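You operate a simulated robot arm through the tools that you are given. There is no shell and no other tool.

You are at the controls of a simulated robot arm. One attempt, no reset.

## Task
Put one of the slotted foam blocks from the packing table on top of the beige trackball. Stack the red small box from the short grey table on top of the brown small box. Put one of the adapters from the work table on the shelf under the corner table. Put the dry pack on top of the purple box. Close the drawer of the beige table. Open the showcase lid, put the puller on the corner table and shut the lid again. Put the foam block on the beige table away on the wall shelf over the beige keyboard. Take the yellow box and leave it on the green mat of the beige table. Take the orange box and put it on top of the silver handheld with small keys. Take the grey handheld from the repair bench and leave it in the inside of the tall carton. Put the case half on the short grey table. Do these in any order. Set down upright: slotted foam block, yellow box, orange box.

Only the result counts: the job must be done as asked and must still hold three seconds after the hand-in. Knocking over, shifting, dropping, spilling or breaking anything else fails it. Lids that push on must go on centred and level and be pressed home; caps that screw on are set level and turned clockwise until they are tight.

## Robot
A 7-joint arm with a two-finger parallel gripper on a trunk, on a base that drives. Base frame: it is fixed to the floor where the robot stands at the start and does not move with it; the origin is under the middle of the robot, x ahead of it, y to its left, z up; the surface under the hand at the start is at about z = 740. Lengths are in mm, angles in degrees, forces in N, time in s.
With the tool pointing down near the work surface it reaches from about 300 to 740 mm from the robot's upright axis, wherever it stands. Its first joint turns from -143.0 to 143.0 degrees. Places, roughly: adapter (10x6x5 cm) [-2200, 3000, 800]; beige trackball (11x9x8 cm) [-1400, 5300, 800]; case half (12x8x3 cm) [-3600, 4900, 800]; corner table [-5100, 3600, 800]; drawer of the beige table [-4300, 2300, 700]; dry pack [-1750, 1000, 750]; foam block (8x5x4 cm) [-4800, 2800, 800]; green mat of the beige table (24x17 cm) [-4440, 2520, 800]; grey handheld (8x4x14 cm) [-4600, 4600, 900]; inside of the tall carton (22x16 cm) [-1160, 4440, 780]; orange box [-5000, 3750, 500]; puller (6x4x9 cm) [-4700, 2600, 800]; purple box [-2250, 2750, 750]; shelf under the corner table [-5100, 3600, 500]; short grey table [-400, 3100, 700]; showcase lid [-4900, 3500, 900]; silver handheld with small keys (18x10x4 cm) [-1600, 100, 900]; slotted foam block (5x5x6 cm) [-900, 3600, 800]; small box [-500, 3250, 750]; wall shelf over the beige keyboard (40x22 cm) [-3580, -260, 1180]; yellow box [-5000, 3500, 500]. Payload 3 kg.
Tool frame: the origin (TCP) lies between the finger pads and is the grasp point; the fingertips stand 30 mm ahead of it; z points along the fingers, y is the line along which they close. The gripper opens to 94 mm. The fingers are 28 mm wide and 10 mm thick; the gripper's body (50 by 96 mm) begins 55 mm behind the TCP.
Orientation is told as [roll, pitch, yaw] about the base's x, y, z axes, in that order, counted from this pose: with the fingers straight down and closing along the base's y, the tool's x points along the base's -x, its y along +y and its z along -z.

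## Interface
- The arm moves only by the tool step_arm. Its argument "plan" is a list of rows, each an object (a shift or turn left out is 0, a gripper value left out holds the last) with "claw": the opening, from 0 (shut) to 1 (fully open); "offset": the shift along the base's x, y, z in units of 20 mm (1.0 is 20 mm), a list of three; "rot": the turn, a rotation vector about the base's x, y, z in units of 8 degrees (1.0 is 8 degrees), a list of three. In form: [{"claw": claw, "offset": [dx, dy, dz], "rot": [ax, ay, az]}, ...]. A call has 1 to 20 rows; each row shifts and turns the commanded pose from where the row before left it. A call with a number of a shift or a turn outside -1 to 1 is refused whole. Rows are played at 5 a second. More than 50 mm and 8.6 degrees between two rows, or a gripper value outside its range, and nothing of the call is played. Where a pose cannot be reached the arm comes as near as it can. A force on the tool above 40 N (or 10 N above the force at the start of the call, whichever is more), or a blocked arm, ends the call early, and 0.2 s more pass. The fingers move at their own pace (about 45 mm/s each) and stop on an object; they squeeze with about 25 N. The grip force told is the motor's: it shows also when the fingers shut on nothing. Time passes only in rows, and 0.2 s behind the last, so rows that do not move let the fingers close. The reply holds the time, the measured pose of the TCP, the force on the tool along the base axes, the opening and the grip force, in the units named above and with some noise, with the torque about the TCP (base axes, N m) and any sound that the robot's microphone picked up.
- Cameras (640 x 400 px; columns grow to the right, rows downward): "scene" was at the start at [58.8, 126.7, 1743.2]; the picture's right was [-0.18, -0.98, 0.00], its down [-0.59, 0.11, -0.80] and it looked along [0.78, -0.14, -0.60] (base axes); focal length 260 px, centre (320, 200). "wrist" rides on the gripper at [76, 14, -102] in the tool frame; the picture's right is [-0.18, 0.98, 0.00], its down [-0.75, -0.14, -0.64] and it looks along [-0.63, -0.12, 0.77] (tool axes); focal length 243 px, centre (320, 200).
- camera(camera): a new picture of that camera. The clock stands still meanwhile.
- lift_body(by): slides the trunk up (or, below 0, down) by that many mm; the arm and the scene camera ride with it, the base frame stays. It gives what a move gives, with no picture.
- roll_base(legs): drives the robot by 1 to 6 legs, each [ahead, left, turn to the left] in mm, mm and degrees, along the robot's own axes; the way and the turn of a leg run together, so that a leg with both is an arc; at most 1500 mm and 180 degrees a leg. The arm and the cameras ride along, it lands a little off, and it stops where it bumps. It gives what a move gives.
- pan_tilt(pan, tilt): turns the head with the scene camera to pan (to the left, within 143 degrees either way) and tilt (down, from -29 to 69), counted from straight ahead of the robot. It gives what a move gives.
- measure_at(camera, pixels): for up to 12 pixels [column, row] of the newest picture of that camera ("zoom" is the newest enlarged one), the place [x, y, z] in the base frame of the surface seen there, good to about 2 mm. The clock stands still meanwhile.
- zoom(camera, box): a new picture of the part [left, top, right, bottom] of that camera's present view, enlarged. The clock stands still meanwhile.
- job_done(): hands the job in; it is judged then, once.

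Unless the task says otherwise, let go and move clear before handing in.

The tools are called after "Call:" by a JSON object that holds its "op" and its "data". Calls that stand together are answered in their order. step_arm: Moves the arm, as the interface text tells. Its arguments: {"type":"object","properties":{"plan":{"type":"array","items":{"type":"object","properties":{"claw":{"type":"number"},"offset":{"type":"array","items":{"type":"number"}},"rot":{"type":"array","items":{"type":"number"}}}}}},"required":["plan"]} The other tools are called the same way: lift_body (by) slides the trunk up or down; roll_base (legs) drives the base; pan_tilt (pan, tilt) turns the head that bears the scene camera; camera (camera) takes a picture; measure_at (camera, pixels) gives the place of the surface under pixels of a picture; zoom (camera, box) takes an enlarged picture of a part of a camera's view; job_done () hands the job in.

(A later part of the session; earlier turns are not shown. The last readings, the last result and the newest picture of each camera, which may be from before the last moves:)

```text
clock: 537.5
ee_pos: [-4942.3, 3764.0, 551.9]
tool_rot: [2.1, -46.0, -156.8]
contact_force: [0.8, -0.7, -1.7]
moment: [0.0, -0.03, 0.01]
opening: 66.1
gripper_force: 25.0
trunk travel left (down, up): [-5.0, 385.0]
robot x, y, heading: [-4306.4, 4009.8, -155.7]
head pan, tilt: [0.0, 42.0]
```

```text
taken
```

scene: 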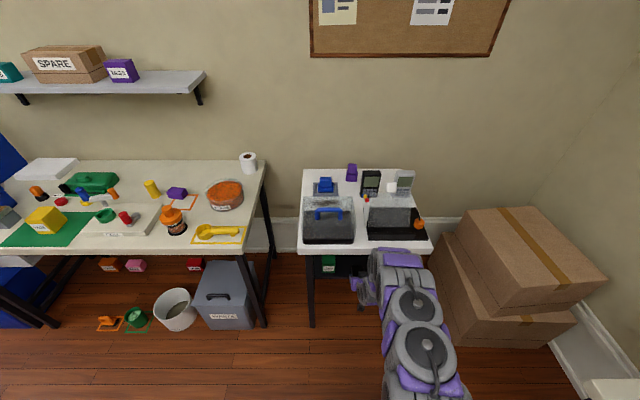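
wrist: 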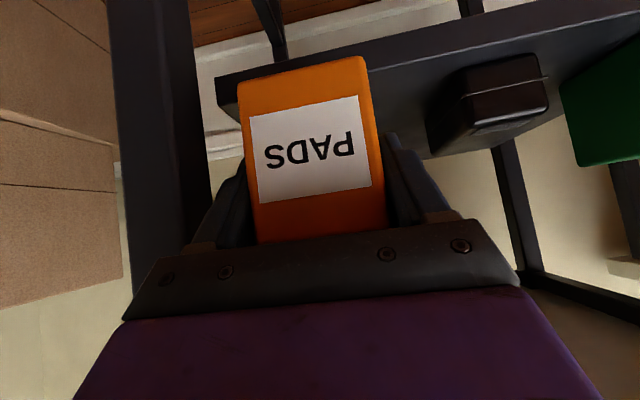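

Held. Backing out and raising.

Call:
{"op": "roll_base", "data": {"legs": [[-350, 0, 0]]}}

Call:
{"op": "lift_body", "data": {"by": 200}}

Call:
{"op": "step_arm", "data": {"plan": [{"offset": [0, 0, 1]}, {"offset": [0, 0, 1]}, {"offset": [0, 0, 1]}, {"offset": [0, 0, 1]}, {"offset": [0, 0, 1]}, {"offset": [0, 0, 1]}, {"offset": [0, 0, 1]}, {"offset": [0, 0, 1]}, {"offset": [0, 0, 1]}, {"offset": [0, 0, 1]}, {"offset": [0, 0, 1]}, {"offset": [0, 0, 1]}, {"offset": [0, 0, 1]}, {"offset": [0, 0, 1]}, {"offset": [0, 0, 1]}]}}

Call:
{"op": "roll_base", "data": {"legs": [[0, 1500, 0], [0, 1500, 0]]}}

Call:
{"op": "pan_tilt", "data": {"pan": 120, "tilt": 30}}

Call:
{"op": "camera", "data": {"camera": "scene"}}

```text
clock: 539.8
ee_pos: [-4629.7, 3910.8, 550.9]
tool_rot: [2.1, -45.9, -157.5]
contact_force: [0.3, -0.3, -1.5]
moment: [-0.02, 0.0, 0.0]
opening: 66.1
gripper_force: 24.7
trunk travel left (down, up): [-5.0, 385.0]
robot x, y, heading: [-3987.4, 4152.9, -156.3]
head pan, tilt: [0.0, 42.0]
```

```text
clock: 542.0
ee_pos: [-4628.4, 3909.8, 752.8]
tool_rot: [2.2, -46.0, -157.5]
contact_force: [0.0, -0.1, -2.5]
moment: [-0.01, -0.02, 0.0]
opening: 66.1
gripper_force: 24.8
trunk travel left (down, up): [-205.0, 185.0]
robot x, y, heading: [-3989.9, 4149.0, -156.2]
head pan, tilt: [0.0, 42.0]
```

```text
clock: 545.2
ee_pos: [-4627.5, 3910.8, 1053.3]
tool_rot: [2.1, -46.0, -157.4]
contact_force: [-0.2, 0.5, -1.0]
moment: [0.0, -0.03, -0.01]
opening: 66.1
gripper_force: 25.0
trunk travel left (down, up): [-205.0, 185.0]
robot x, y, heading: [-3985.8, 4148.3, -156.3]
head pan, tilt: [0.0, 42.0]
```

```text
clock: 559.6
ee_pos: [-3512.6, 1162.2, 1052.8]
tool_rot: [2.1, -45.9, -159.6]
contact_force: [0.3, 0.0, -2.0]
moment: [-0.01, -0.01, 0.03]
opening: 66.2
gripper_force: 25.0
trunk travel left (down, up): [-205.0, 185.0]
robot x, y, heading: [-2860.6, 1376.6, -158.8]
head pan, tilt: [0.0, 42.0]
```

```text
clock: 561.6
ee_pos: [-3512.4, 1162.0, 1054.2]
tool_rot: [2.1, -46.0, -159.6]
contact_force: [0.3, -0.8, -2.5]
moment: [0.04, -0.01, -0.01]
opening: 66.1
gripper_force: 25.0
trunk travel left (down, up): [-205.0, 185.0]
robot x, y, heading: [-2860.3, 1380.3, -158.9]
head pan, tilt: [120.0, 30.0]
```

```text
taken
```

scene: 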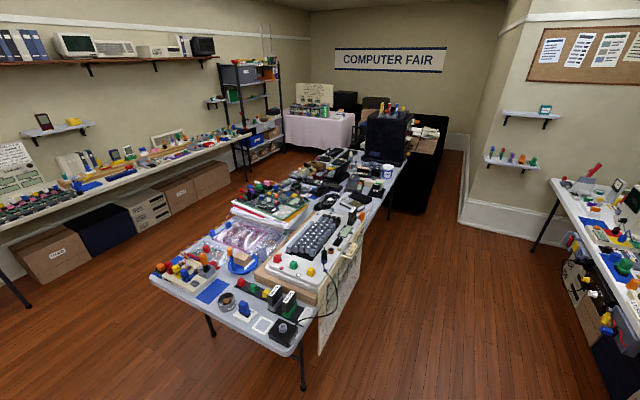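

Call:
{"op": "measure_at", "data": {"camera": "scene", "pixels": [[298, 352], [340, 270], [375, 225], [405, 168], [303, 388], [340, 300], [352, 200], [465, 220], [548, 240], [555, 180], [600, 330], [388, 205]]}}

Call:
{"op": "zoom", "data": {"camera": "scene", "box": [290, 130, 420, 230]}}

```text
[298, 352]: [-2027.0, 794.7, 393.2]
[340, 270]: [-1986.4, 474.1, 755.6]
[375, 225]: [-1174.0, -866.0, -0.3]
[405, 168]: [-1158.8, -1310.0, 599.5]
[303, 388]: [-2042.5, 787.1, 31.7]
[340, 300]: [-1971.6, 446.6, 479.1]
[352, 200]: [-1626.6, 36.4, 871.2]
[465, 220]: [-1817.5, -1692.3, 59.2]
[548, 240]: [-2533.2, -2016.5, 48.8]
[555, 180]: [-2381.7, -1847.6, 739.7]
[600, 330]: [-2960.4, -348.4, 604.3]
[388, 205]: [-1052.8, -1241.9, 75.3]
```

```text
4.00 times, centred on (355, 180) of scene
```

zoom: 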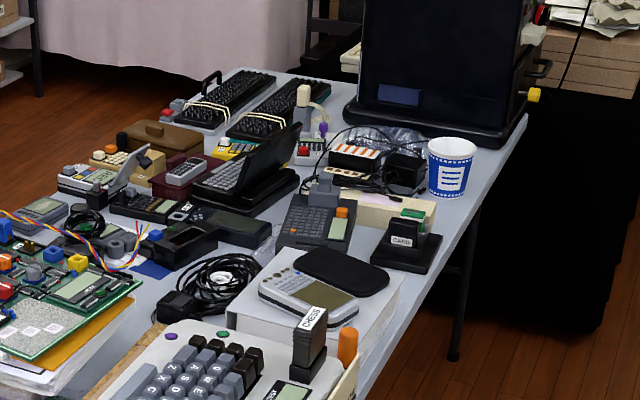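

The silver handheld lies on a white box on the island's west side. I'll turn around and come along the west aisle.

Call:
{"op": "roll_base", "data": {"legs": [[0, 0, 180], [-120, 0, 3.4], [0, -1350, 0]]}}

Call:
{"op": "pan_tilt", "data": {"pan": -5, "tilt": 45}}

Call:
{"op": "camera", "data": {"camera": "scene"}}

Call:
{"op": "camera", "data": {"camera": "wrist"}}

```text
clock: 576.5
ee_pos: [-1816.9, 279.2, 1054.5]
tool_rot: [2.1, -46.1, 20.1]
contact_force: [-0.2, -0.2, -2.0]
moment: [0.0, 0.03, 0.01]
opening: 66.0
gripper_force: 24.3
trunk travel left (down, up): [-205.0, 185.0]
robot x, y, heading: [-2468.8, 70.3, 21.3]
head pan, tilt: [120.0, 30.0]
```

```text
clock: 578.5
ee_pos: [-1817.6, 278.7, 1055.4]
tool_rot: [2.2, -46.2, 19.9]
contact_force: [0.3, -0.6, -2.0]
moment: [0.01, 0.04, 0.0]
opening: 66.1
gripper_force: 24.7
trunk travel left (down, up): [-205.0, 185.0]
robot x, y, heading: [-2468.7, 68.4, 21.3]
head pan, tilt: [-5.0, 45.0]
```

```text
taken
```

scene: 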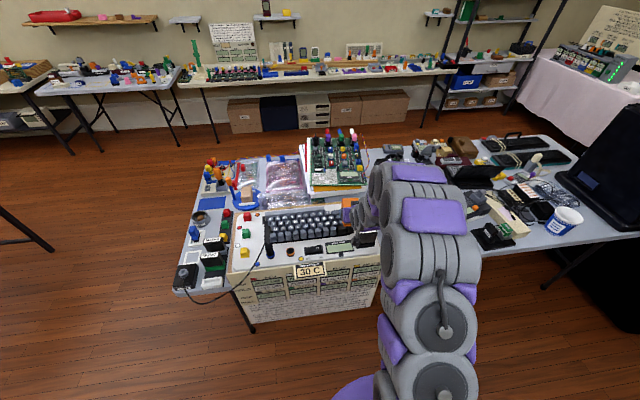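

```text
taken
```

wrist: 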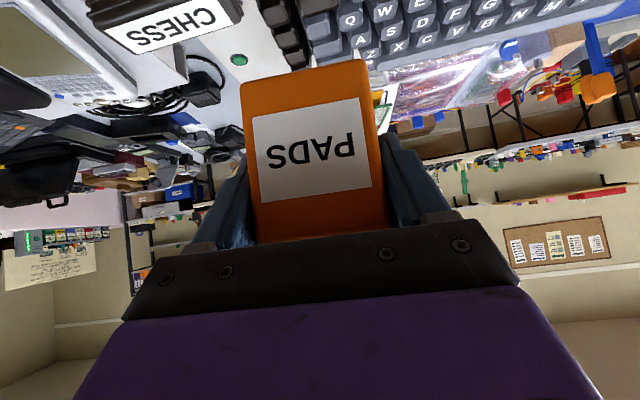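

Call:
{"op": "roll_base", "data": {"legs": [[0, -420, 3.4]]}}

Call:
{"op": "camera", "data": {"camera": "scene"}}

Call:
{"op": "zoom", "data": {"camera": "scene", "box": [240, 140, 400, 260]}}

```text
clock: 581.2
ee_pos: [-1670.0, -67.1, 1055.4]
tool_rot: [1.7, -46.2, 24.0]
contact_force: [-0.3, 0.8, -1.8]
moment: [-0.05, 0.01, -0.06]
opening: 66.1
gripper_force: 25.3
trunk travel left (down, up): [-205.0, 185.0]
robot x, y, heading: [-2301.7, -322.9, 24.8]
head pan, tilt: [-5.0, 45.0]
```

```text
taken
```

scene: 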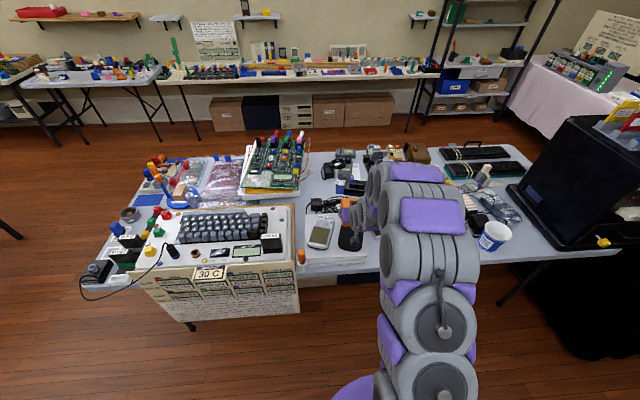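

```text
3.33 times, centred on (320, 200) of scene
```

zoom: 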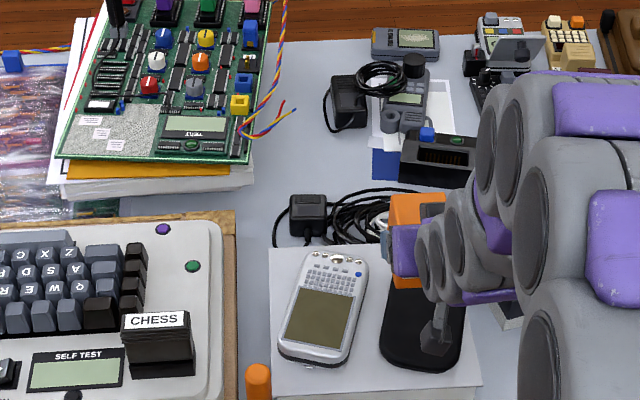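

Call:
{"op": "measure_at", "data": {"camera": "zoom", "pixels": [[310, 258], [362, 262], [285, 350], [338, 362], [320, 310], [335, 275], [305, 340], [350, 310], [290, 310], [280, 380], [375, 260], [320, 385]]}}

```text
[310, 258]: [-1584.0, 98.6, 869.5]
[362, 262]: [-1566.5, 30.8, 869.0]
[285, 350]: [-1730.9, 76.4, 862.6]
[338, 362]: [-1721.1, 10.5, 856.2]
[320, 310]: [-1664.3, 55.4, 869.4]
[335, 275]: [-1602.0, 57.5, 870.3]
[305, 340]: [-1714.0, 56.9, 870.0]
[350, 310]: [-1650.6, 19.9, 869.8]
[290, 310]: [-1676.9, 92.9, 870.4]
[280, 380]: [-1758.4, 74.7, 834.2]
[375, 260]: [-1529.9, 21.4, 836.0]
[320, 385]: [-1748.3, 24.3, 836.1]
```

Silver handheld: flat top at z≈869.8, centre ≈ (-1650,54). Shifting the base a little, then placing.

Call:
{"op": "roll_base", "data": {"legs": [[60, 95, 0]]}}

Call:
{"op": "camera", "data": {"camera": "wrist"}}

```text
clock: 582.4
ee_pos: [-1637.3, 4.6, 1053.0]
tool_rot: [4.5, -46.1, 22.0]
contact_force: [0.0, -1.2, -2.2]
moment: [0.05, 0.02, 0.07]
opening: 66.0
gripper_force: 25.0
trunk travel left (down, up): [-205.0, 185.0]
robot x, y, heading: [-2278.4, -220.1, 25.4]
head pan, tilt: [-5.0, 45.0]
```

```text
taken
```

wrist: 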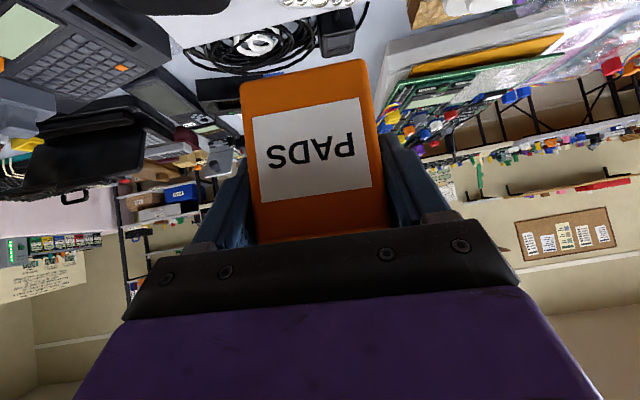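

Call:
{"op": "step_arm", "data": {"plan": [{}, {"offset": [-0.33, 0.77, 0]}, {"offset": [-0.33, 0.77, 0]}, {"offset": [-0.33, 0.77, 0]}, {"offset": [0, 0, -1]}, {"offset": [0, 0, -1]}, {"offset": [0, 0, -1]}, {"offset": [0, 0, -1]}, {"offset": [0, 0, -1]}, {}]}}

Call:
{"op": "camera", "data": {"camera": "wrist"}}

Call:
{"op": "zoom", "data": {"camera": "scene", "box": [240, 140, 440, 290]}}

```text
clock: 584.6
ee_pos: [-1675.2, 78.7, 957.6]
tool_rot: [2.1, -46.4, 23.7]
contact_force: [-0.2, -0.5, -1.0]
moment: [-0.02, 0.03, -0.06]
opening: 66.3
gripper_force: 25.2
trunk travel left (down, up): [-205.0, 185.0]
robot x, y, heading: [-2276.2, -220.6, 25.0]
head pan, tilt: [-5.0, 45.0]
```

```text
taken
```

wrist: 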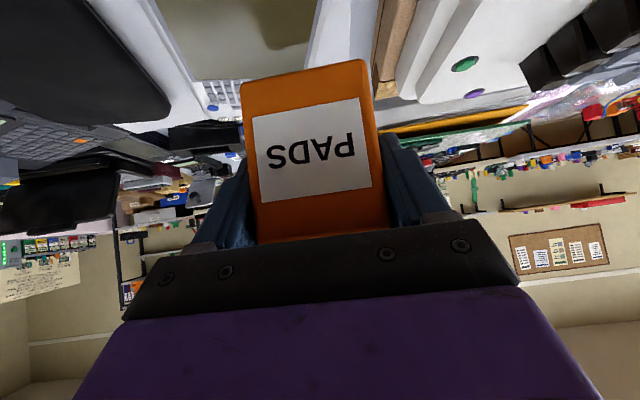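

```text
2.67 times, centred on (340, 215) of scene
```

zoom: 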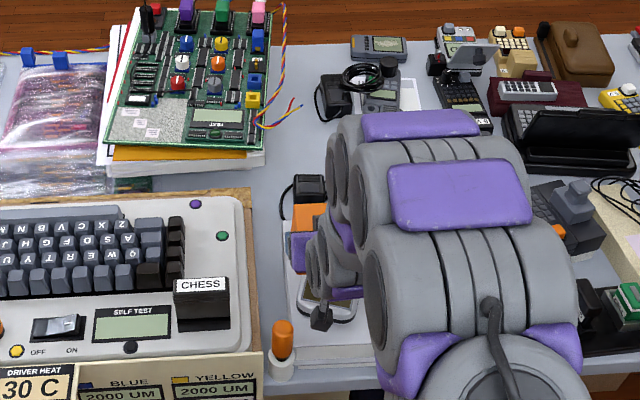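

Call:
{"op": "step_arm", "data": {"plan": [{"offset": [0.45, -0.7, 0]}, {"offset": [0.45, -0.7, 0]}, {}]}}

Call:
{"op": "camera", "data": {"camera": "wrist"}}

Call:
{"op": "measure_at", "data": {"camera": "wrist", "pixels": [[240, 55], [400, 55], [300, 40], [220, 110], [380, 20], [420, 90], [310, 70], [250, 85], [370, 65]]}}

```text
clock: 585.4
ee_pos: [-1657.7, 54.5, 958.2]
tool_rot: [1.8, -46.4, 24.0]
contact_force: [-0.9, 0.8, -2.2]
moment: [-0.03, 0.02, 0.05]
opening: 66.2
gripper_force: 24.7
trunk travel left (down, up): [-205.0, 185.0]
robot x, y, heading: [-2284.5, -221.2, 25.4]
head pan, tilt: [-5.0, 45.0]
```

```text
taken
```

wrist: 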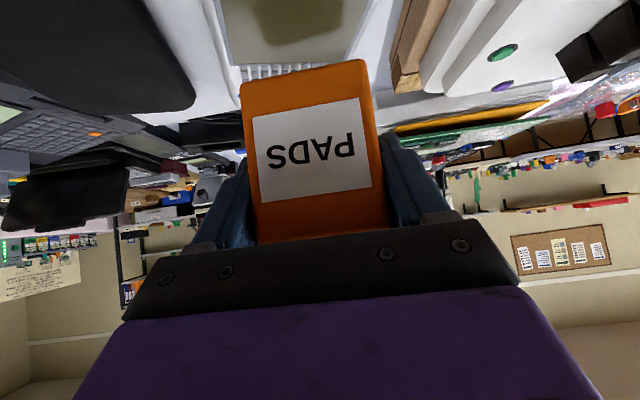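

```text
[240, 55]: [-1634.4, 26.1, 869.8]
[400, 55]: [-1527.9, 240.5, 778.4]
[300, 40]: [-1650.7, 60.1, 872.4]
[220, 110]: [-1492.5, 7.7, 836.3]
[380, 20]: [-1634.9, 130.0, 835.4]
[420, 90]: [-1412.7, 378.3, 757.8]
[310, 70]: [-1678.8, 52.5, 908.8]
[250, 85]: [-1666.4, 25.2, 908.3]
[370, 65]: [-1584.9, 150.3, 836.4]
```

Call:
{"op": "step_arm", "data": {"plan": [{"offset": [0, -0.15, -0.7]}, {"offset": [0, 0, -0.6]}, {"offset": [0, 0, -0.3]}, {}]}}

Call:
{"op": "camera", "data": {"camera": "wrist"}}

Call:
{"op": "measure_at", "data": {"camera": "wrist", "pixels": [[245, 88], [365, 65], [305, 76], [300, 60], [230, 80], [390, 50]]}}

```text
clock: 586.4
ee_pos: [-1651.6, 38.3, 926.5]
tool_rot: [2.6, -46.3, 23.2]
contact_force: [1.6, -0.1, -1.2]
moment: [0.03, 0.03, 0.01]
opening: 65.8
gripper_force: 24.8
trunk travel left (down, up): [-205.0, 185.0]
robot x, y, heading: [-2281.8, -221.9, 25.1]
head pan, tilt: [-5.0, 45.0]
```

```text
taken
```

wrist: 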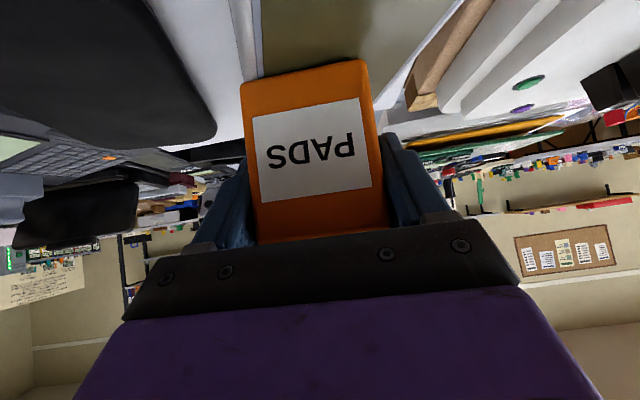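

```text
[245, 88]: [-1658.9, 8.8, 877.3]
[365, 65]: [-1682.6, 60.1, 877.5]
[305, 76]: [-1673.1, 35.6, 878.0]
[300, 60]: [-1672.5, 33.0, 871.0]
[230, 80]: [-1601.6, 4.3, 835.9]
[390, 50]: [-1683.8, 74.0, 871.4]
```

Call:
{"op": "step_arm", "data": {"plan": [{"offset": [-0.37, 0.33, 0]}, {}, {}]}}

Call:
{"op": "camera", "data": {"camera": "wrist"}}

Call:
{"op": "measure_at", "data": {"camera": "wrist", "pixels": [[248, 86], [362, 68], [305, 76], [255, 30], [370, 40], [235, 60], [400, 40]]}}

```text
clock: 587.2
ee_pos: [-1660.8, 49.2, 926.7]
tool_rot: [2.4, -46.4, 23.3]
contact_force: [0.4, 0.0, -1.4]
moment: [0.0, 0.03, 0.04]
opening: 66.1
gripper_force: 25.2
trunk travel left (down, up): [-205.0, 185.0]
robot x, y, heading: [-2283.6, -221.8, 25.0]
head pan, tilt: [-5.0, 45.0]
```

```text
taken
```

wrist: 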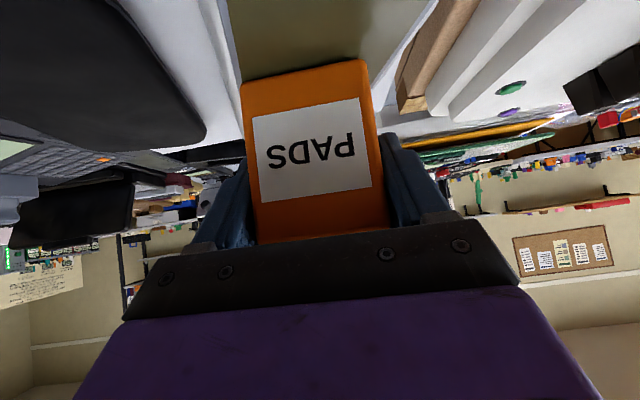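

```text
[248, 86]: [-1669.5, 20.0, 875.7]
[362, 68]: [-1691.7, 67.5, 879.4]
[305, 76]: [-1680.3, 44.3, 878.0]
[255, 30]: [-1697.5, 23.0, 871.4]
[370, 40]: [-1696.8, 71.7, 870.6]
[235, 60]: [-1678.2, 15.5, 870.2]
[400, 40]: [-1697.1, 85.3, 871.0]
```

Box is now centred over the handheld with its bottom ~4 mm above. Lowering, releasing, and pulling straight back.

Call:
{"op": "step_arm", "data": {"plan": [{"offset": [0, 0, -0.15]}, {"offset": [0, 0, -0.1]}, {}]}}

```text
clock: 588.0
ee_pos: [-1662.4, 54.9, 922.0]
tool_rot: [2.0, -46.6, 23.8]
contact_force: [-1.6, 5.8, 19.0]
moment: [-0.45, 0.27, -0.12]
opening: 66.4
gripper_force: 25.1
trunk travel left (down, up): [-205.0, 185.0]
robot x, y, heading: [-2284.1, -220.2, 25.1]
head pan, tilt: [-5.0, 45.0]
```

Call:
{"op": "step_arm", "data": {"plan": [{"offset": [0, 0, 0.08]}, {}, {"claw": 0.8}, {"claw": 0.9}, {}]}}

Call:
{"op": "camera", "data": {"camera": "wrist"}}

Call:
{"op": "measure_at", "data": {"camera": "wrist", "pixels": [[248, 86], [362, 68], [305, 76], [235, 60], [400, 40], [300, 225]]}}

```text
clock: 589.2
ee_pos: [-1663.2, 53.3, 922.1]
tool_rot: [2.2, -46.4, 23.8]
contact_force: [-0.1, 0.1, 0.5]
moment: [0.01, -0.02, 0.01]
opening: 84.5
gripper_force: 0.0
trunk travel left (down, up): [-205.0, 185.0]
robot x, y, heading: [-2280.9, -222.2, 25.2]
head pan, tilt: [-5.0, 45.0]
```

```text
taken
```

wrist: 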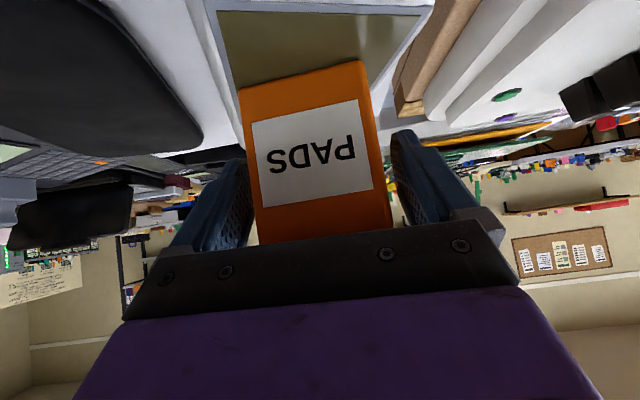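

```text
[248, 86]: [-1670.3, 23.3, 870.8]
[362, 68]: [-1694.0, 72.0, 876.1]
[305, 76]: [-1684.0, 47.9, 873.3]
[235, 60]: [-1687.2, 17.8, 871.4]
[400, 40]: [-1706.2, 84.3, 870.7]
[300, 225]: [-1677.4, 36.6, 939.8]
```

Call:
{"op": "step_arm", "data": {"plan": [{"claw": 1}, {}, {"offset": [-0.45, -0.21, 0]}, {"offset": [-0.45, -0.21, 0]}, {"offset": [-0.45, -0.21, 0]}]}}

Call:
{"op": "camera", "data": {"camera": "wrist"}}

```text
clock: 590.4
ee_pos: [-1688.3, 40.2, 923.2]
tool_rot: [2.0, -46.5, 23.8]
contact_force: [-1.1, -0.2, 0.6]
moment: [-0.02, 0.02, -0.01]
opening: 93.8
gripper_force: 0.1
trunk travel left (down, up): [-205.0, 185.0]
robot x, y, heading: [-2284.8, -217.5, 25.1]
head pan, tilt: [-5.0, 45.0]
```

```text
taken
```

wrist: 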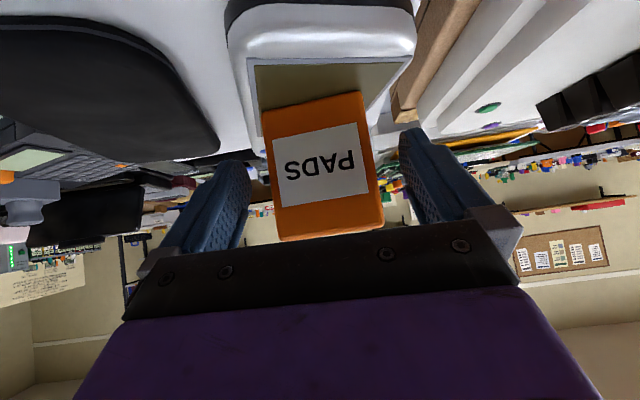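

Call:
{"op": "step_arm", "data": {"plan": [{"offset": [-0.9, -0.41, 0]}, {"offset": [-0.9, -0.41, 0]}, {"offset": [-0.9, -0.41, 0]}, {"offset": [-0.4, -0.2, 1]}, {"offset": [0, 0, 1]}, {"offset": [0, 0, 1]}, {"offset": [0, 0, 1]}, {"offset": [0, 0, 1]}]}}

Call:
{"op": "camera", "data": {"camera": "wrist"}}

Call:
{"op": "zoom", "data": {"camera": "wrist", "box": [200, 0, 440, 180]}}

```text
clock: 592.2
ee_pos: [-1752.5, 11.8, 1023.7]
tool_rot: [2.1, -46.3, 23.7]
contact_force: [-0.3, -0.2, 0.5]
moment: [-0.01, 0.0, 0.01]
opening: 94.0
gripper_force: 0.1
trunk travel left (down, up): [-205.0, 185.0]
robot x, y, heading: [-2281.5, -220.1, 25.0]
head pan, tilt: [-5.0, 45.0]
```

```text
taken
```

wrist: 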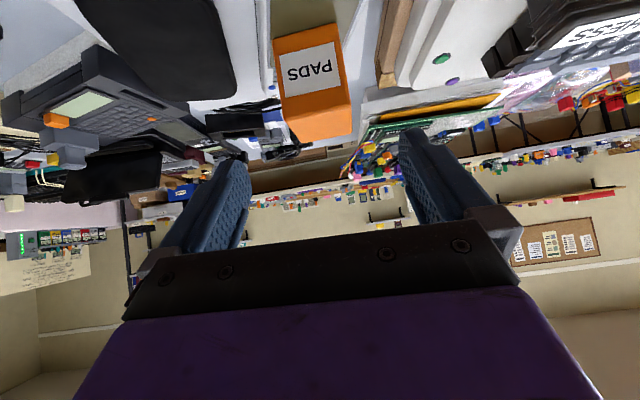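

```text
2.22 times, centred on (320, 90) of wrist
```

zoom: 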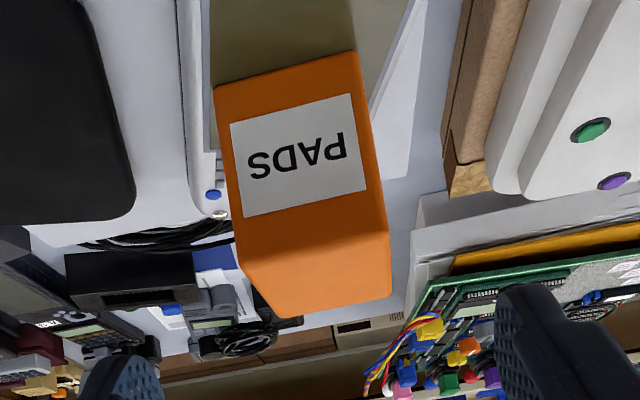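

Call:
{"op": "zoom", "data": {"camera": "scene", "box": [280, 170, 380, 270]}}

Call:
{"op": "measure_at", "data": {"camera": "wrist", "pixels": [[302, 100], [345, 90], [315, 135], [350, 125], [278, 42], [332, 28], [350, 30], [360, 45], [265, 60], [340, 110]]}}

```text
4.00 times, centred on (330, 220) of scene
```

zoom: 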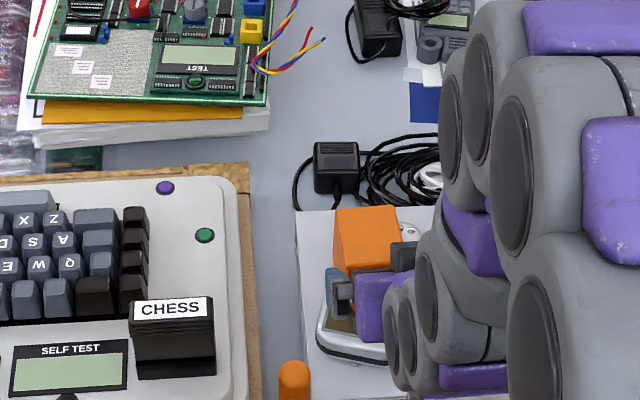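

```text
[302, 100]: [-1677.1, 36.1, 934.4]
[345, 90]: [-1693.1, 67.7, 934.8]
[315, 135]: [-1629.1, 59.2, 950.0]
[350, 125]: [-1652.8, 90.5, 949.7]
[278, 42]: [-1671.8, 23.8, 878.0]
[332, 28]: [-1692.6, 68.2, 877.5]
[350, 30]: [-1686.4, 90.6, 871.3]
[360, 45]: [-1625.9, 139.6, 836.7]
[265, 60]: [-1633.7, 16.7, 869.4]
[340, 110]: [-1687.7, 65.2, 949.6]
```

Orange box is level on the handheld (top corners all ≈950). While here I'll look at the destination wall shelf for the foam block.

Call:
{"op": "pan_tilt", "data": {"pan": 143, "tilt": 25}}

Call:
{"op": "camera", "data": {"camera": "scene"}}

Call:
{"op": "measure_at", "data": {"camera": "scene", "pixels": [[320, 200], [240, 170], [240, 140], [200, 220]]}}

```text
clock: 594.5
ee_pos: [-1752.5, 11.9, 1023.6]
tool_rot: [2.1, -46.5, 23.7]
contact_force: [-0.1, 0.1, 0.0]
moment: [-0.02, -0.01, 0.04]
opening: 94.0
gripper_force: 0.1
trunk travel left (down, up): [-205.0, 185.0]
robot x, y, heading: [-2283.2, -222.9, 25.3]
head pan, tilt: [143.0, 25.0]
```

```text
taken
```

scene: 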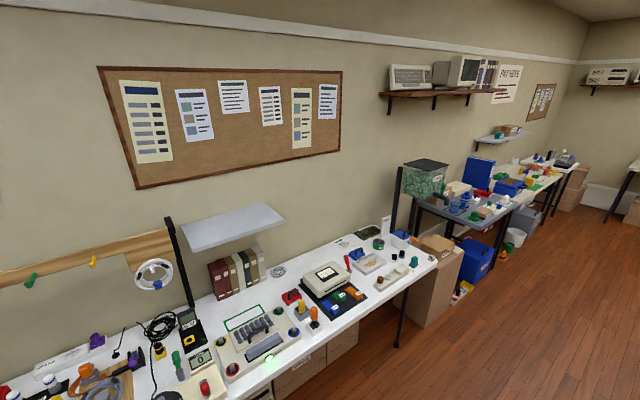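

```text
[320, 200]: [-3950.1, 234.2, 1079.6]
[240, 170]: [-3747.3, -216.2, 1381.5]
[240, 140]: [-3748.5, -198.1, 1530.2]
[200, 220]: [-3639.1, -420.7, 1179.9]
```

Call:
{"op": "measure_at", "data": {"camera": "scene", "pixels": [[184, 223], [260, 206], [282, 219], [205, 246], [235, 225], [245, 345], [300, 330], [430, 262], [270, 385], [180, 250], [165, 275], [150, 270]]}}

Call:
{"op": "zoom", "data": {"camera": "scene", "box": [120, 190, 360, 400]}}

```text
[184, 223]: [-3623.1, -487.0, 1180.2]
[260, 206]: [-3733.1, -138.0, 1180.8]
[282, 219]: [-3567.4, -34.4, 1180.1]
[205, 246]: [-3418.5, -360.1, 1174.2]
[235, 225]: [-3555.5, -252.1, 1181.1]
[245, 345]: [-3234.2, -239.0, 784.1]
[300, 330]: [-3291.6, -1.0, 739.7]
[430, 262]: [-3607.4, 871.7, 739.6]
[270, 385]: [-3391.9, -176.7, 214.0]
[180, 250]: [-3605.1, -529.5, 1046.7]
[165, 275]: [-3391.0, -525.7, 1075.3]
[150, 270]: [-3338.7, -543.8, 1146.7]
```

```text
1.90 times, centred on (240, 295) of scene
```

zoom: 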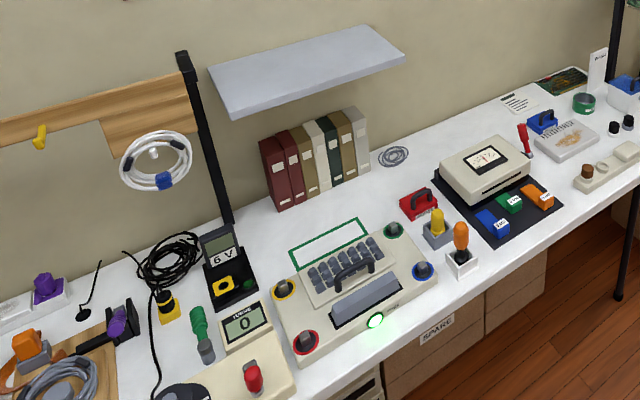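

The destination shelf is empty: front edge u≈-3255, z 1180.5, v 1100–1460. Now to fetch the foam block: straighten the tool, turn, and drive back to the beige table.

Call:
{"op": "step_arm", "data": {"plan": [{"rot": [-0.39, 0.875, 0]}, {"rot": [-0.39, 0.875, 0]}, {"rot": [-0.39, 0.875, 0], "offset": [-0.7, -0.3, 0]}, {"rot": [-0.39, 0.875, 0], "offset": [-0.7, -0.3, 0]}, {"rot": [-0.39, 0.875, 0], "offset": [-0.7, -0.3, 0]}, {"rot": [-0.39, 0.875, 0], "offset": [-0.7, -0.3, 0.5]}, {"offset": [-0.7, -0.3, 0.5]}, {"offset": [-0.7, -0.3, 0.5]}, {"offset": [-0.7, -0.3, 0.5]}]}}

Call:
{"op": "roll_base", "data": {"legs": [[-60, 0, 0], [0, 0, 180], [0, -1300, 0], [0, -1300, 0], [0, -1180, 0]]}}

Call:
{"op": "pan_tilt", "data": {"pan": 5, "tilt": 42}}

Call:
{"op": "camera", "data": {"camera": "scene"}}

```text
clock: 596.5
ee_pos: [-1850.0, -30.0, 1063.1]
tool_rot: [1.9, -0.3, 23.8]
contact_force: [-0.3, 0.7, -0.1]
moment: [0.01, -0.01, 0.01]
opening: 94.2
gripper_force: 0.0
trunk travel left (down, up): [-205.0, 185.0]
robot x, y, heading: [-2286.1, -222.1, 25.2]
head pan, tilt: [143.0, 25.0]
```

```text
clock: 622.7
ee_pos: [-4545.4, 2837.0, 1062.4]
tool_rot: [1.8, -0.4, -152.2]
contact_force: [-0.4, -0.8, -0.3]
moment: [-0.03, -0.03, 0.02]
opening: 93.9
gripper_force: 0.1
trunk travel left (down, up): [-205.0, 185.0]
robot x, y, heading: [-4126.8, 3060.1, -150.8]
head pan, tilt: [143.0, 25.0]
```

```text
clock: 624.9
ee_pos: [-4544.2, 2839.0, 1062.4]
tool_rot: [1.9, -0.5, -152.1]
contact_force: [-0.1, 0.6, 0.3]
moment: [0.01, 0.02, 0.05]
opening: 94.2
gripper_force: 0.0
trunk travel left (down, up): [-205.0, 185.0]
robot x, y, heading: [-4128.4, 3056.7, -150.6]
head pan, tilt: [5.0, 42.0]
```

```text
taken
```

scene: 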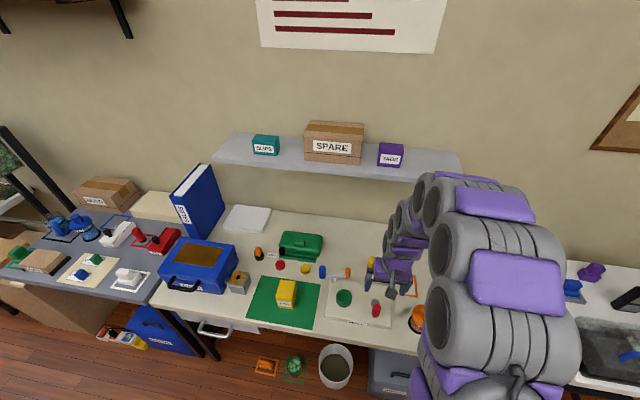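

Call:
{"op": "camera", "data": {"camera": "wrist"}}

Call:
{"op": "measure_at", "data": {"camera": "wrist", "pixels": [[320, 120], [300, 200]]}}

```text
taken
```

wrist: 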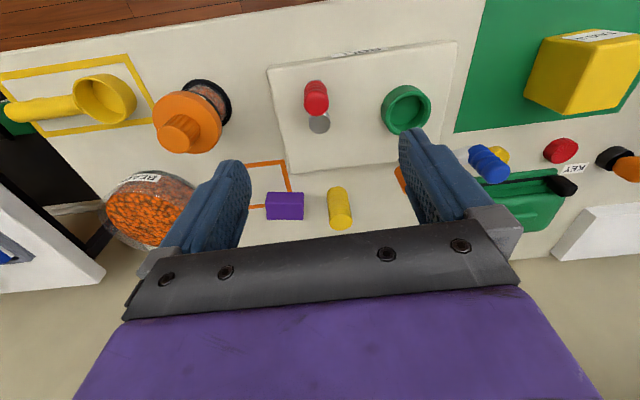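

```text
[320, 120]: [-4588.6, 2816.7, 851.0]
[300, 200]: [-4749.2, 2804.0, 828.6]
```

Call:
{"op": "zoom", "data": {"camera": "wrist", "box": [230, 160, 370, 240]}}

Call:
{"op": "measure_at", "data": {"camera": "zoom", "pixels": [[175, 160], [320, 150], [170, 200], [325, 195], [175, 260], [325, 250], [250, 180], [430, 140], [430, 260], [250, 230]]}}

```text
4.57 times, centred on (300, 200) of wrist
```

zoom: 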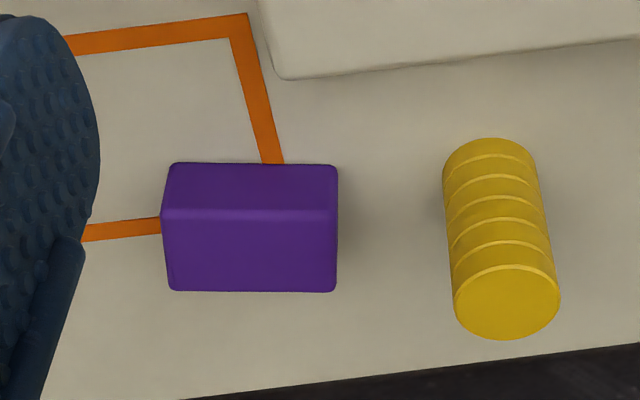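

```text
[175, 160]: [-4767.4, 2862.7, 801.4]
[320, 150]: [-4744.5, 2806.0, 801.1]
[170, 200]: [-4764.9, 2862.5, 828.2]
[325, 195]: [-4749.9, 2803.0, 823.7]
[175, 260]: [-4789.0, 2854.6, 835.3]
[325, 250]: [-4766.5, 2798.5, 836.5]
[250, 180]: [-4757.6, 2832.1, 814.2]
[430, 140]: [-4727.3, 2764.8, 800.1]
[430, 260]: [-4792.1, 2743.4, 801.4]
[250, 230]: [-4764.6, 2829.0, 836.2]
```

Call:
{"op": "measure_at", "data": {"camera": "zoom", "pixels": [[178, 284], [328, 285], [250, 285], [172, 222], [330, 218], [250, 220]]}}

```text
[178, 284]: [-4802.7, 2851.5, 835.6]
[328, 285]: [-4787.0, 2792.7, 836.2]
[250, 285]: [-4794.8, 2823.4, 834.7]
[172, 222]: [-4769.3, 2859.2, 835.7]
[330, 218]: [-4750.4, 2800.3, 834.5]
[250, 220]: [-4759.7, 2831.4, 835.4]
```

Foam block: centre ≈ (-4777,2826), top 836, ~68×42 mm. I'll lower first, then move in under the wall shelf's front and grip across its width.

Call:
{"op": "step_arm", "data": {"plan": [{"offset": [0, 0, -1], "rot": [0, 0, -0.35]}, {"offset": [0, 0, -1], "rot": [0, 0, -0.35]}, {"offset": [0, 0, -1], "rot": [0, 0, -0.35]}, {"offset": [0, 0, -1], "rot": [0, 0, -0.35]}, {"offset": [0, 0, -1], "rot": [0, 0, -0.35]}, {"offset": [-0.971, -0.054, 0]}, {"offset": [-0.971, -0.054, 0]}, {"offset": [-0.971, -0.054, 0]}, {"offset": [-0.971, -0.054, 0]}, {"offset": [-0.971, -0.054, 0]}, {"offset": [-0.971, -0.054, 0]}, {"offset": [-0.971, -0.054, 0]}, {"offset": [-0.971, -0.054, 0]}, {"offset": [-0.971, -0.054, 0]}, {"offset": [-0.971, -0.054, 0]}, {"offset": [-0.971, -0.054, 0]}]}}

Call:
{"op": "camera", "data": {"camera": "wrist"}}

```text
clock: 628.3
ee_pos: [-4758.4, 2827.5, 960.1]
tool_rot: [1.9, -0.3, -166.0]
contact_force: [0.3, 1.4, 0.0]
moment: [0.02, -0.04, 0.0]
opening: 93.9
gripper_force: 0.0
trunk travel left (down, up): [-205.0, 185.0]
robot x, y, heading: [-4129.1, 3061.2, -150.8]
head pan, tilt: [5.0, 42.0]
```

```text
taken
```

wrist: 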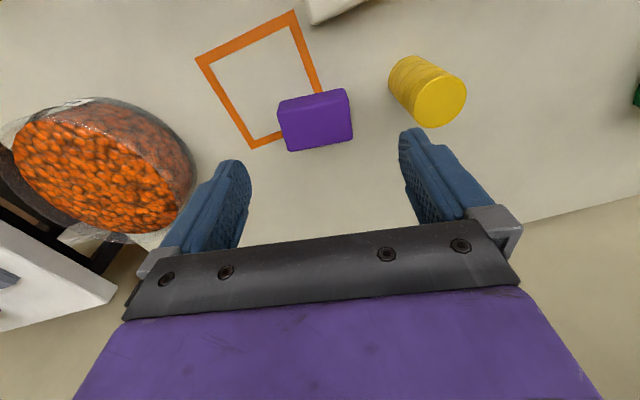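

Call:
{"op": "step_arm", "data": {"plan": [{"claw": 0.88, "offset": [-0.93, 0.06, -0.5]}, {"offset": [0, 0, -1]}, {"offset": [0, 0, -1]}, {"offset": [0, 0, -1]}, {}]}}

Call:
{"op": "camera", "data": {"camera": "wrist"}}

```text
clock: 629.5
ee_pos: [-4775.1, 2830.5, 892.4]
tool_rot: [2.0, -0.5, -166.1]
contact_force: [-0.6, 0.6, 0.5]
moment: [0.01, -0.02, 0.03]
opening: 82.6
gripper_force: 0.1
trunk travel left (down, up): [-205.0, 185.0]
robot x, y, heading: [-4131.0, 3055.9, -150.8]
head pan, tilt: [5.0, 42.0]
```

```text
taken
```

wrist: 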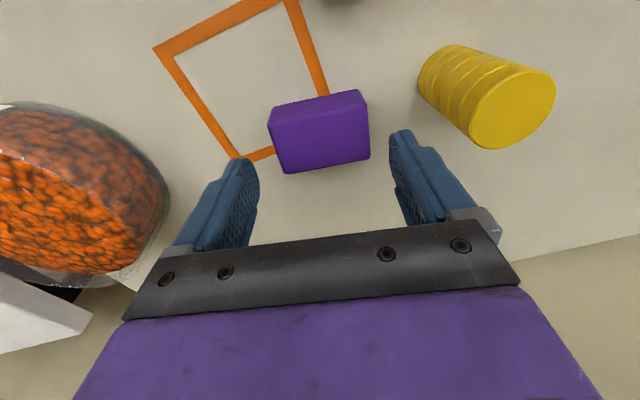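

Call:
{"op": "step_arm", "data": {"plan": [{"offset": [0, 0, -1]}, {"offset": [0, 0, -1]}, {"offset": [0, 0, -0.85]}, {}, {"claw": 0.5}, {"claw": 0.5}, {"claw": 0.5}]}}

Call:
{"op": "step_arm", "data": {"plan": [{"offset": [0, 0, 0.5]}, {"offset": [0, 0, 1]}, {"offset": [0, 0, 1]}, {"offset": [0, 0, 1]}, {"offset": [0, 0, 1]}, {"offset": [0.9, 0.3, 0.5]}, {"offset": [0.9, 0.3, 0]}, {"offset": [0.9, 0.3, 0]}, {"offset": [0.9, 0.3, 0]}, {"offset": [0.9, 0.3, 0.5]}, {"offset": [0.9, 0.3, 1]}, {"offset": [0.9, 0.3, 1]}, {"offset": [0.9, 0.3, 1]}, {"offset": [0.9, 0.3, 1]}, {"offset": [0.9, 0.3, 1]}]}}

Call:
{"op": "camera", "data": {"camera": "wrist"}}

```text
clock: 631.1
ee_pos: [-4775.8, 2829.8, 835.7]
tool_rot: [1.9, -0.4, -166.2]
contact_force: [-1.0, -0.5, 4.4]
moment: [0.01, 0.04, 0.06]
opening: 73.7
gripper_force: 25.5
trunk travel left (down, up): [-205.0, 185.0]
robot x, y, heading: [-4125.7, 3060.2, -150.7]
head pan, tilt: [5.0, 42.0]
```

```text
clock: 634.3
ee_pos: [-4594.8, 2889.8, 1047.2]
tool_rot: [2.0, -0.5, -166.2]
contact_force: [0.0, -0.1, -0.4]
moment: [-0.02, 0.02, -0.02]
opening: 73.5
gripper_force: 24.9
trunk travel left (down, up): [-205.0, 185.0]
robot x, y, heading: [-4129.3, 3055.4, -150.7]
head pan, tilt: [5.0, 42.0]
```

```text
taken
```

wrist: 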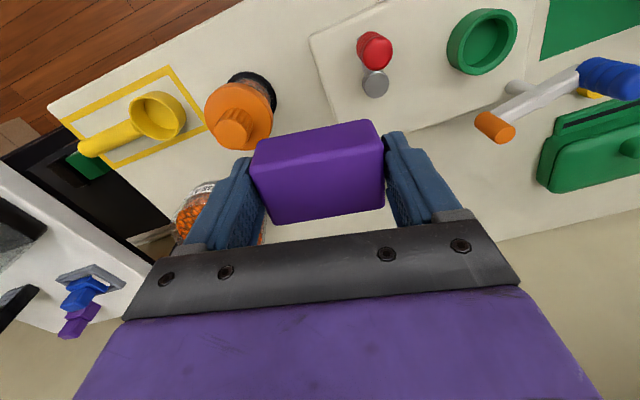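

Foam block held. Raising the trunk and driving to the wall shelf.

Call:
{"op": "roll_base", "data": {"legs": [[-260, 0, -4.6], [0, 1100, 0], [0, 1100, 0]]}}

Call:
{"op": "lift_body", "data": {"by": 150}}

```text
clock: 646.6
ee_pos: [-3454.1, 1057.3, 1047.4]
tool_rot: [2.0, -0.5, -170.1]
contact_force: [-0.1, -0.2, -1.0]
moment: [0.01, 0.0, 0.01]
opening: 71.1
gripper_force: 24.9
trunk travel left (down, up): [-205.0, 185.0]
robot x, y, heading: [-2975.9, 1194.1, -154.7]
head pan, tilt: [5.0, 42.0]
```

```text
clock: 648.3
ee_pos: [-3452.9, 1057.8, 1197.9]
tool_rot: [1.9, -0.5, -170.1]
contact_force: [-0.6, -0.5, -0.6]
moment: [-0.02, -0.04, 0.0]
opening: 71.4
gripper_force: 25.1
trunk travel left (down, up): [-355.0, 35.0]
robot x, y, heading: [-2977.3, 1194.6, -155.0]
head pan, tilt: [5.0, 42.0]
```

Call:
{"op": "roll_base", "data": {"legs": [[0, 1000, 0]]}}

Call:
{"op": "pan_tilt", "data": {"pan": 8, "tilt": 32}}

Call:
{"op": "camera", "data": {"camera": "scene"}}

```text
clock: 653.5
ee_pos: [-3027.0, 151.0, 1198.1]
tool_rot: [2.0, -0.5, -170.1]
contact_force: [0.8, -0.6, -0.8]
moment: [0.01, 0.02, 0.01]
opening: 71.3
gripper_force: 24.6
trunk travel left (down, up): [-355.0, 35.0]
robot x, y, heading: [-2549.5, 286.3, -155.0]
head pan, tilt: [5.0, 42.0]
```

```text
clock: 654.3
ee_pos: [-3025.7, 151.3, 1198.9]
tool_rot: [2.0, -0.6, -170.2]
contact_force: [0.4, 0.3, -0.8]
moment: [0.01, 0.01, 0.01]
opening: 71.0
gripper_force: 25.3
trunk travel left (down, up): [-355.0, 35.0]
robot x, y, heading: [-2546.3, 285.4, -155.1]
head pan, tilt: [8.0, 32.0]
```

```text
taken
```

scene: 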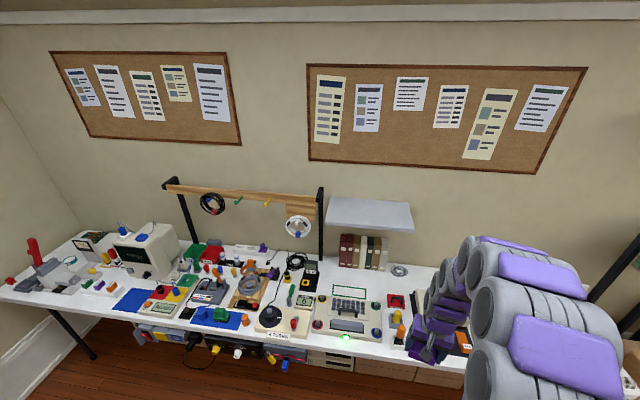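

Call:
{"op": "measure_at", "data": {"camera": "scene", "pixels": [[332, 199], [408, 204], [411, 228], [330, 222], [370, 213], [370, 229], [322, 230], [400, 333], [330, 333]]}}

```text
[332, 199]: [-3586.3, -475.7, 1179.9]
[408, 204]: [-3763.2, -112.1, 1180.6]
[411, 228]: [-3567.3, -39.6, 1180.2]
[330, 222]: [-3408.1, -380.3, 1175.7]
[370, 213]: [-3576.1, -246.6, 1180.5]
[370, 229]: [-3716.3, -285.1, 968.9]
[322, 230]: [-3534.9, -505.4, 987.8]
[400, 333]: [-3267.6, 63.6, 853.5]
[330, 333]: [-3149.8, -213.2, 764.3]
```

Shelf top: z 1180.5, u -3257…-3460, v 1080–1455, empty. Raising the block, aligning it, and driving up.

Call:
{"op": "step_arm", "data": {"plan": [{"offset": [0, 0, 1], "rot": [0, 0, 0.6]}, {"offset": [0, 0, 1], "rot": [0, 0, 0.6]}, {"offset": [0, 0, 1], "rot": [0, 0, 0.6]}, {"offset": [0, 0, 0.3]}]}}

Call:
{"op": "roll_base", "data": {"legs": [[0, 125, 0], [470, 0, 0]]}}

Call:
{"op": "camera", "data": {"camera": "wrist"}}

Call:
{"op": "camera", "data": {"camera": "scene"}}

```text
clock: 655.3
ee_pos: [-3026.1, 150.0, 1265.5]
tool_rot: [1.9, -0.6, -155.7]
contact_force: [-0.2, 0.5, -0.5]
moment: [0.0, 0.0, 0.02]
opening: 70.9
gripper_force: 25.0
trunk travel left (down, up): [-355.0, 35.0]
robot x, y, heading: [-2546.5, 287.7, -154.9]
head pan, tilt: [8.0, 32.0]
```

```text
clock: 658.9
ee_pos: [-3380.8, -184.7, 1264.7]
tool_rot: [1.1, -0.5, -155.3]
contact_force: [0.7, -1.3, -0.4]
moment: [0.01, -0.06, 0.03]
opening: 71.2
gripper_force: 24.9
trunk travel left (down, up): [-355.0, 35.0]
robot x, y, heading: [-2909.5, -26.6, -154.5]
head pan, tilt: [8.0, 32.0]
```

```text
taken
```

wrist: 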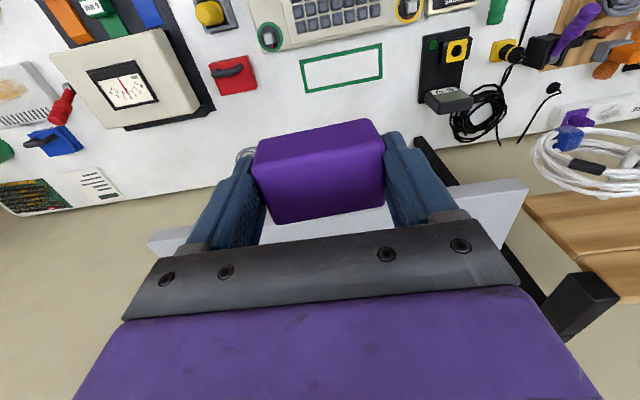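

```text
taken
```

scene: 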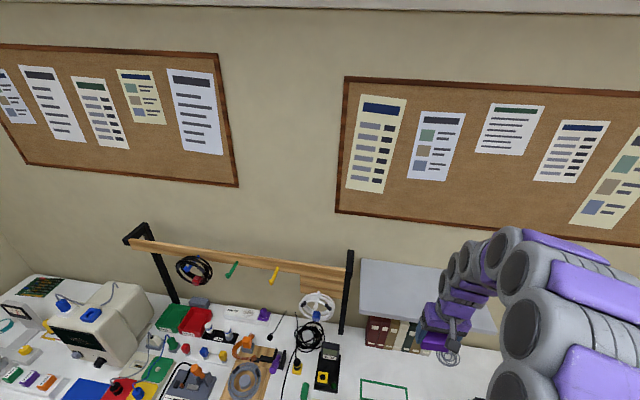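

Call:
{"op": "step_arm", "data": {"plan": [{"offset": [-0.877, -0.32, 0]}, {"offset": [-0.877, -0.32, 0]}, {"offset": [-0.877, -0.32, 0]}, {"offset": [-0.877, -0.32, 0]}, {"offset": [-0.877, -0.32, 0]}, {"offset": [-0.877, -0.32, 0]}, {"offset": [-0.877, -0.32, 0]}, {"offset": [-0.877, -0.32, 0]}]}}

Call:
{"op": "camera", "data": {"camera": "wrist"}}

Call:
{"op": "camera", "data": {"camera": "scene"}}

```text
clock: 660.7
ee_pos: [-3532.0, -209.2, 1264.0]
tool_rot: [2.5, -0.5, -155.4]
contact_force: [-0.3, 0.6, 0.0]
moment: [-0.04, 0.01, 0.03]
opening: 71.4
gripper_force: 25.0
trunk travel left (down, up): [-355.0, 35.0]
robot x, y, heading: [-2909.7, -28.7, -155.0]
head pan, tilt: [8.0, 32.0]
```

```text
taken
```

wrist: 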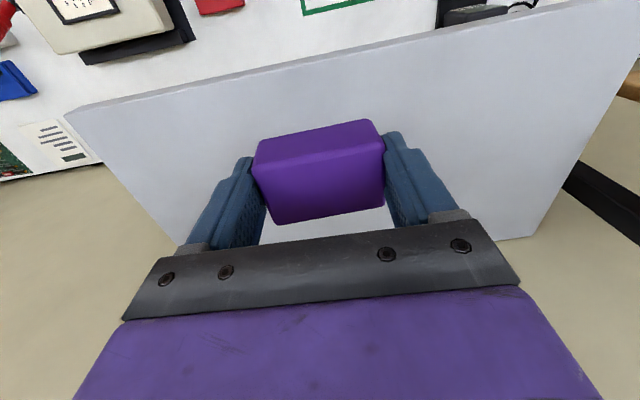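

```text
taken
```

scene: 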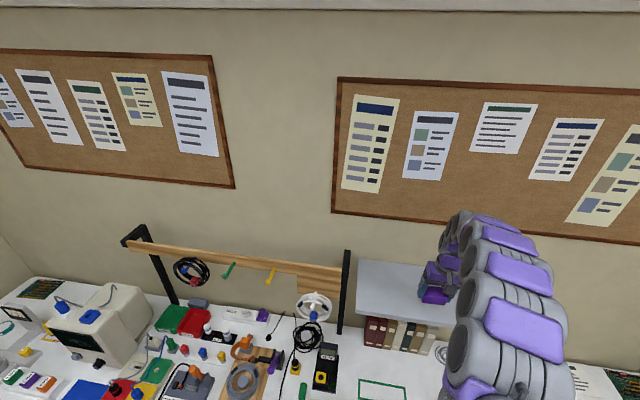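

Call:
{"op": "step_arm", "data": {"plan": [{"offset": [-0.85, -0.38, 0]}, {"offset": [-0.85, -0.38, 0]}, {"offset": [0, 0, -0.8]}, {"offset": [0, 0, -0.8]}, {"offset": [0, 0, -0.5]}, {}]}}

Call:
{"op": "camera", "data": {"camera": "wrist"}}

Call:
{"op": "measure_at", "data": {"camera": "wrist", "pixels": [[260, 150], [380, 130], [320, 142], [320, 110], [320, 90], [110, 110], [520, 230]]}}

```text
clock: 662.1
ee_pos: [-3562.2, -227.9, 1224.3]
tool_rot: [2.3, -0.6, -155.1]
contact_force: [0.5, 0.1, 0.0]
moment: [0.04, 0.0, 0.01]
opening: 71.2
gripper_force: 25.0
trunk travel left (down, up): [-355.0, 35.0]
robot x, y, heading: [-2908.6, -31.1, -154.4]
head pan, tilt: [8.0, 32.0]
```

```text
taken
```

wrist: 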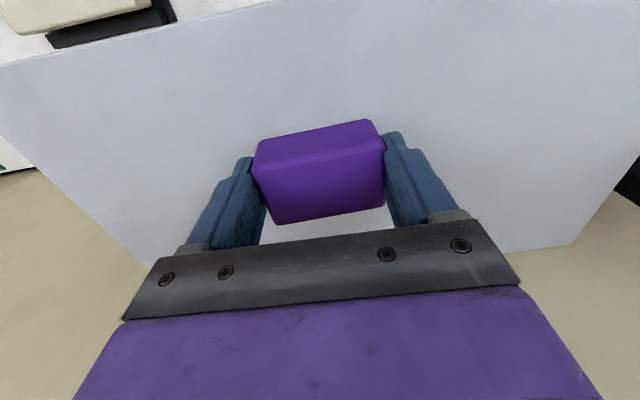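

```text
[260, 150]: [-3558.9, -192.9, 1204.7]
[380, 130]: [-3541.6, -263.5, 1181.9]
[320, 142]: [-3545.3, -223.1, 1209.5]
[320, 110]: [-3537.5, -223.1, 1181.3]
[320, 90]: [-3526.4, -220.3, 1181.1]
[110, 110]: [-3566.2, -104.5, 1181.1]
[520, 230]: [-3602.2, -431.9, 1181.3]
```

Call:
{"op": "step_arm", "data": {"plan": [{"offset": [0, 0, -0.25]}, {"offset": [0, 0, -0.12]}, {}]}}

```text
clock: 663.0
ee_pos: [-3569.7, -217.0, 1217.3]
tool_rot: [1.9, -1.1, -155.8]
contact_force: [-3.4, 8.8, 12.8]
moment: [0.01, -0.3, 0.21]
opening: 71.0
gripper_force: 24.8
trunk travel left (down, up): [-355.0, 35.0]
robot x, y, heading: [-2912.6, -26.9, -154.8]
head pan, tilt: [8.0, 32.0]
stopped in row 3: the force on the tool passed its limit at 48 N (the readings are from after the stop); the commanded pose is now the measured one
```

Touched down on the shelf. Releasing and lifting away.

Call:
{"op": "step_arm", "data": {"plan": [{"offset": [0, 0, 0.1]}, {"claw": 0.95}, {}, {}, {"offset": [0, 0, 0.5]}, {"offset": [0, 0, 1]}, {"offset": [0, 0, 1]}, {"offset": [0, 0, 1]}]}}

Call:
{"op": "camera", "data": {"camera": "wrist"}}

```text
clock: 664.8
ee_pos: [-3567.1, -211.6, 1290.5]
tool_rot: [2.3, -1.1, -155.7]
contact_force: [0.1, -0.9, 0.1]
moment: [0.01, 0.02, 0.0]
opening: 89.4
gripper_force: 0.0
trunk travel left (down, up): [-355.0, 35.0]
robot x, y, heading: [-2911.8, -21.5, -154.5]
head pan, tilt: [8.0, 32.0]
```

```text
taken
```

wrist: 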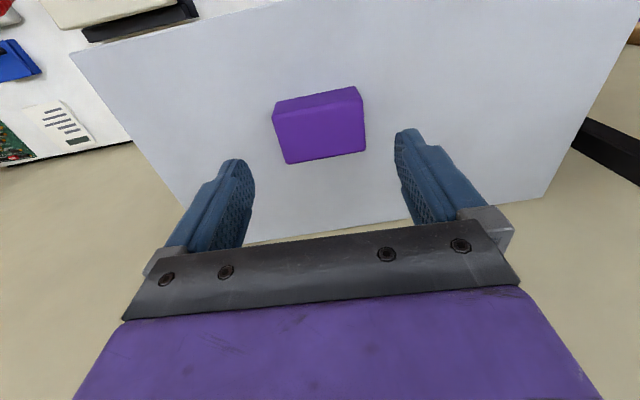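

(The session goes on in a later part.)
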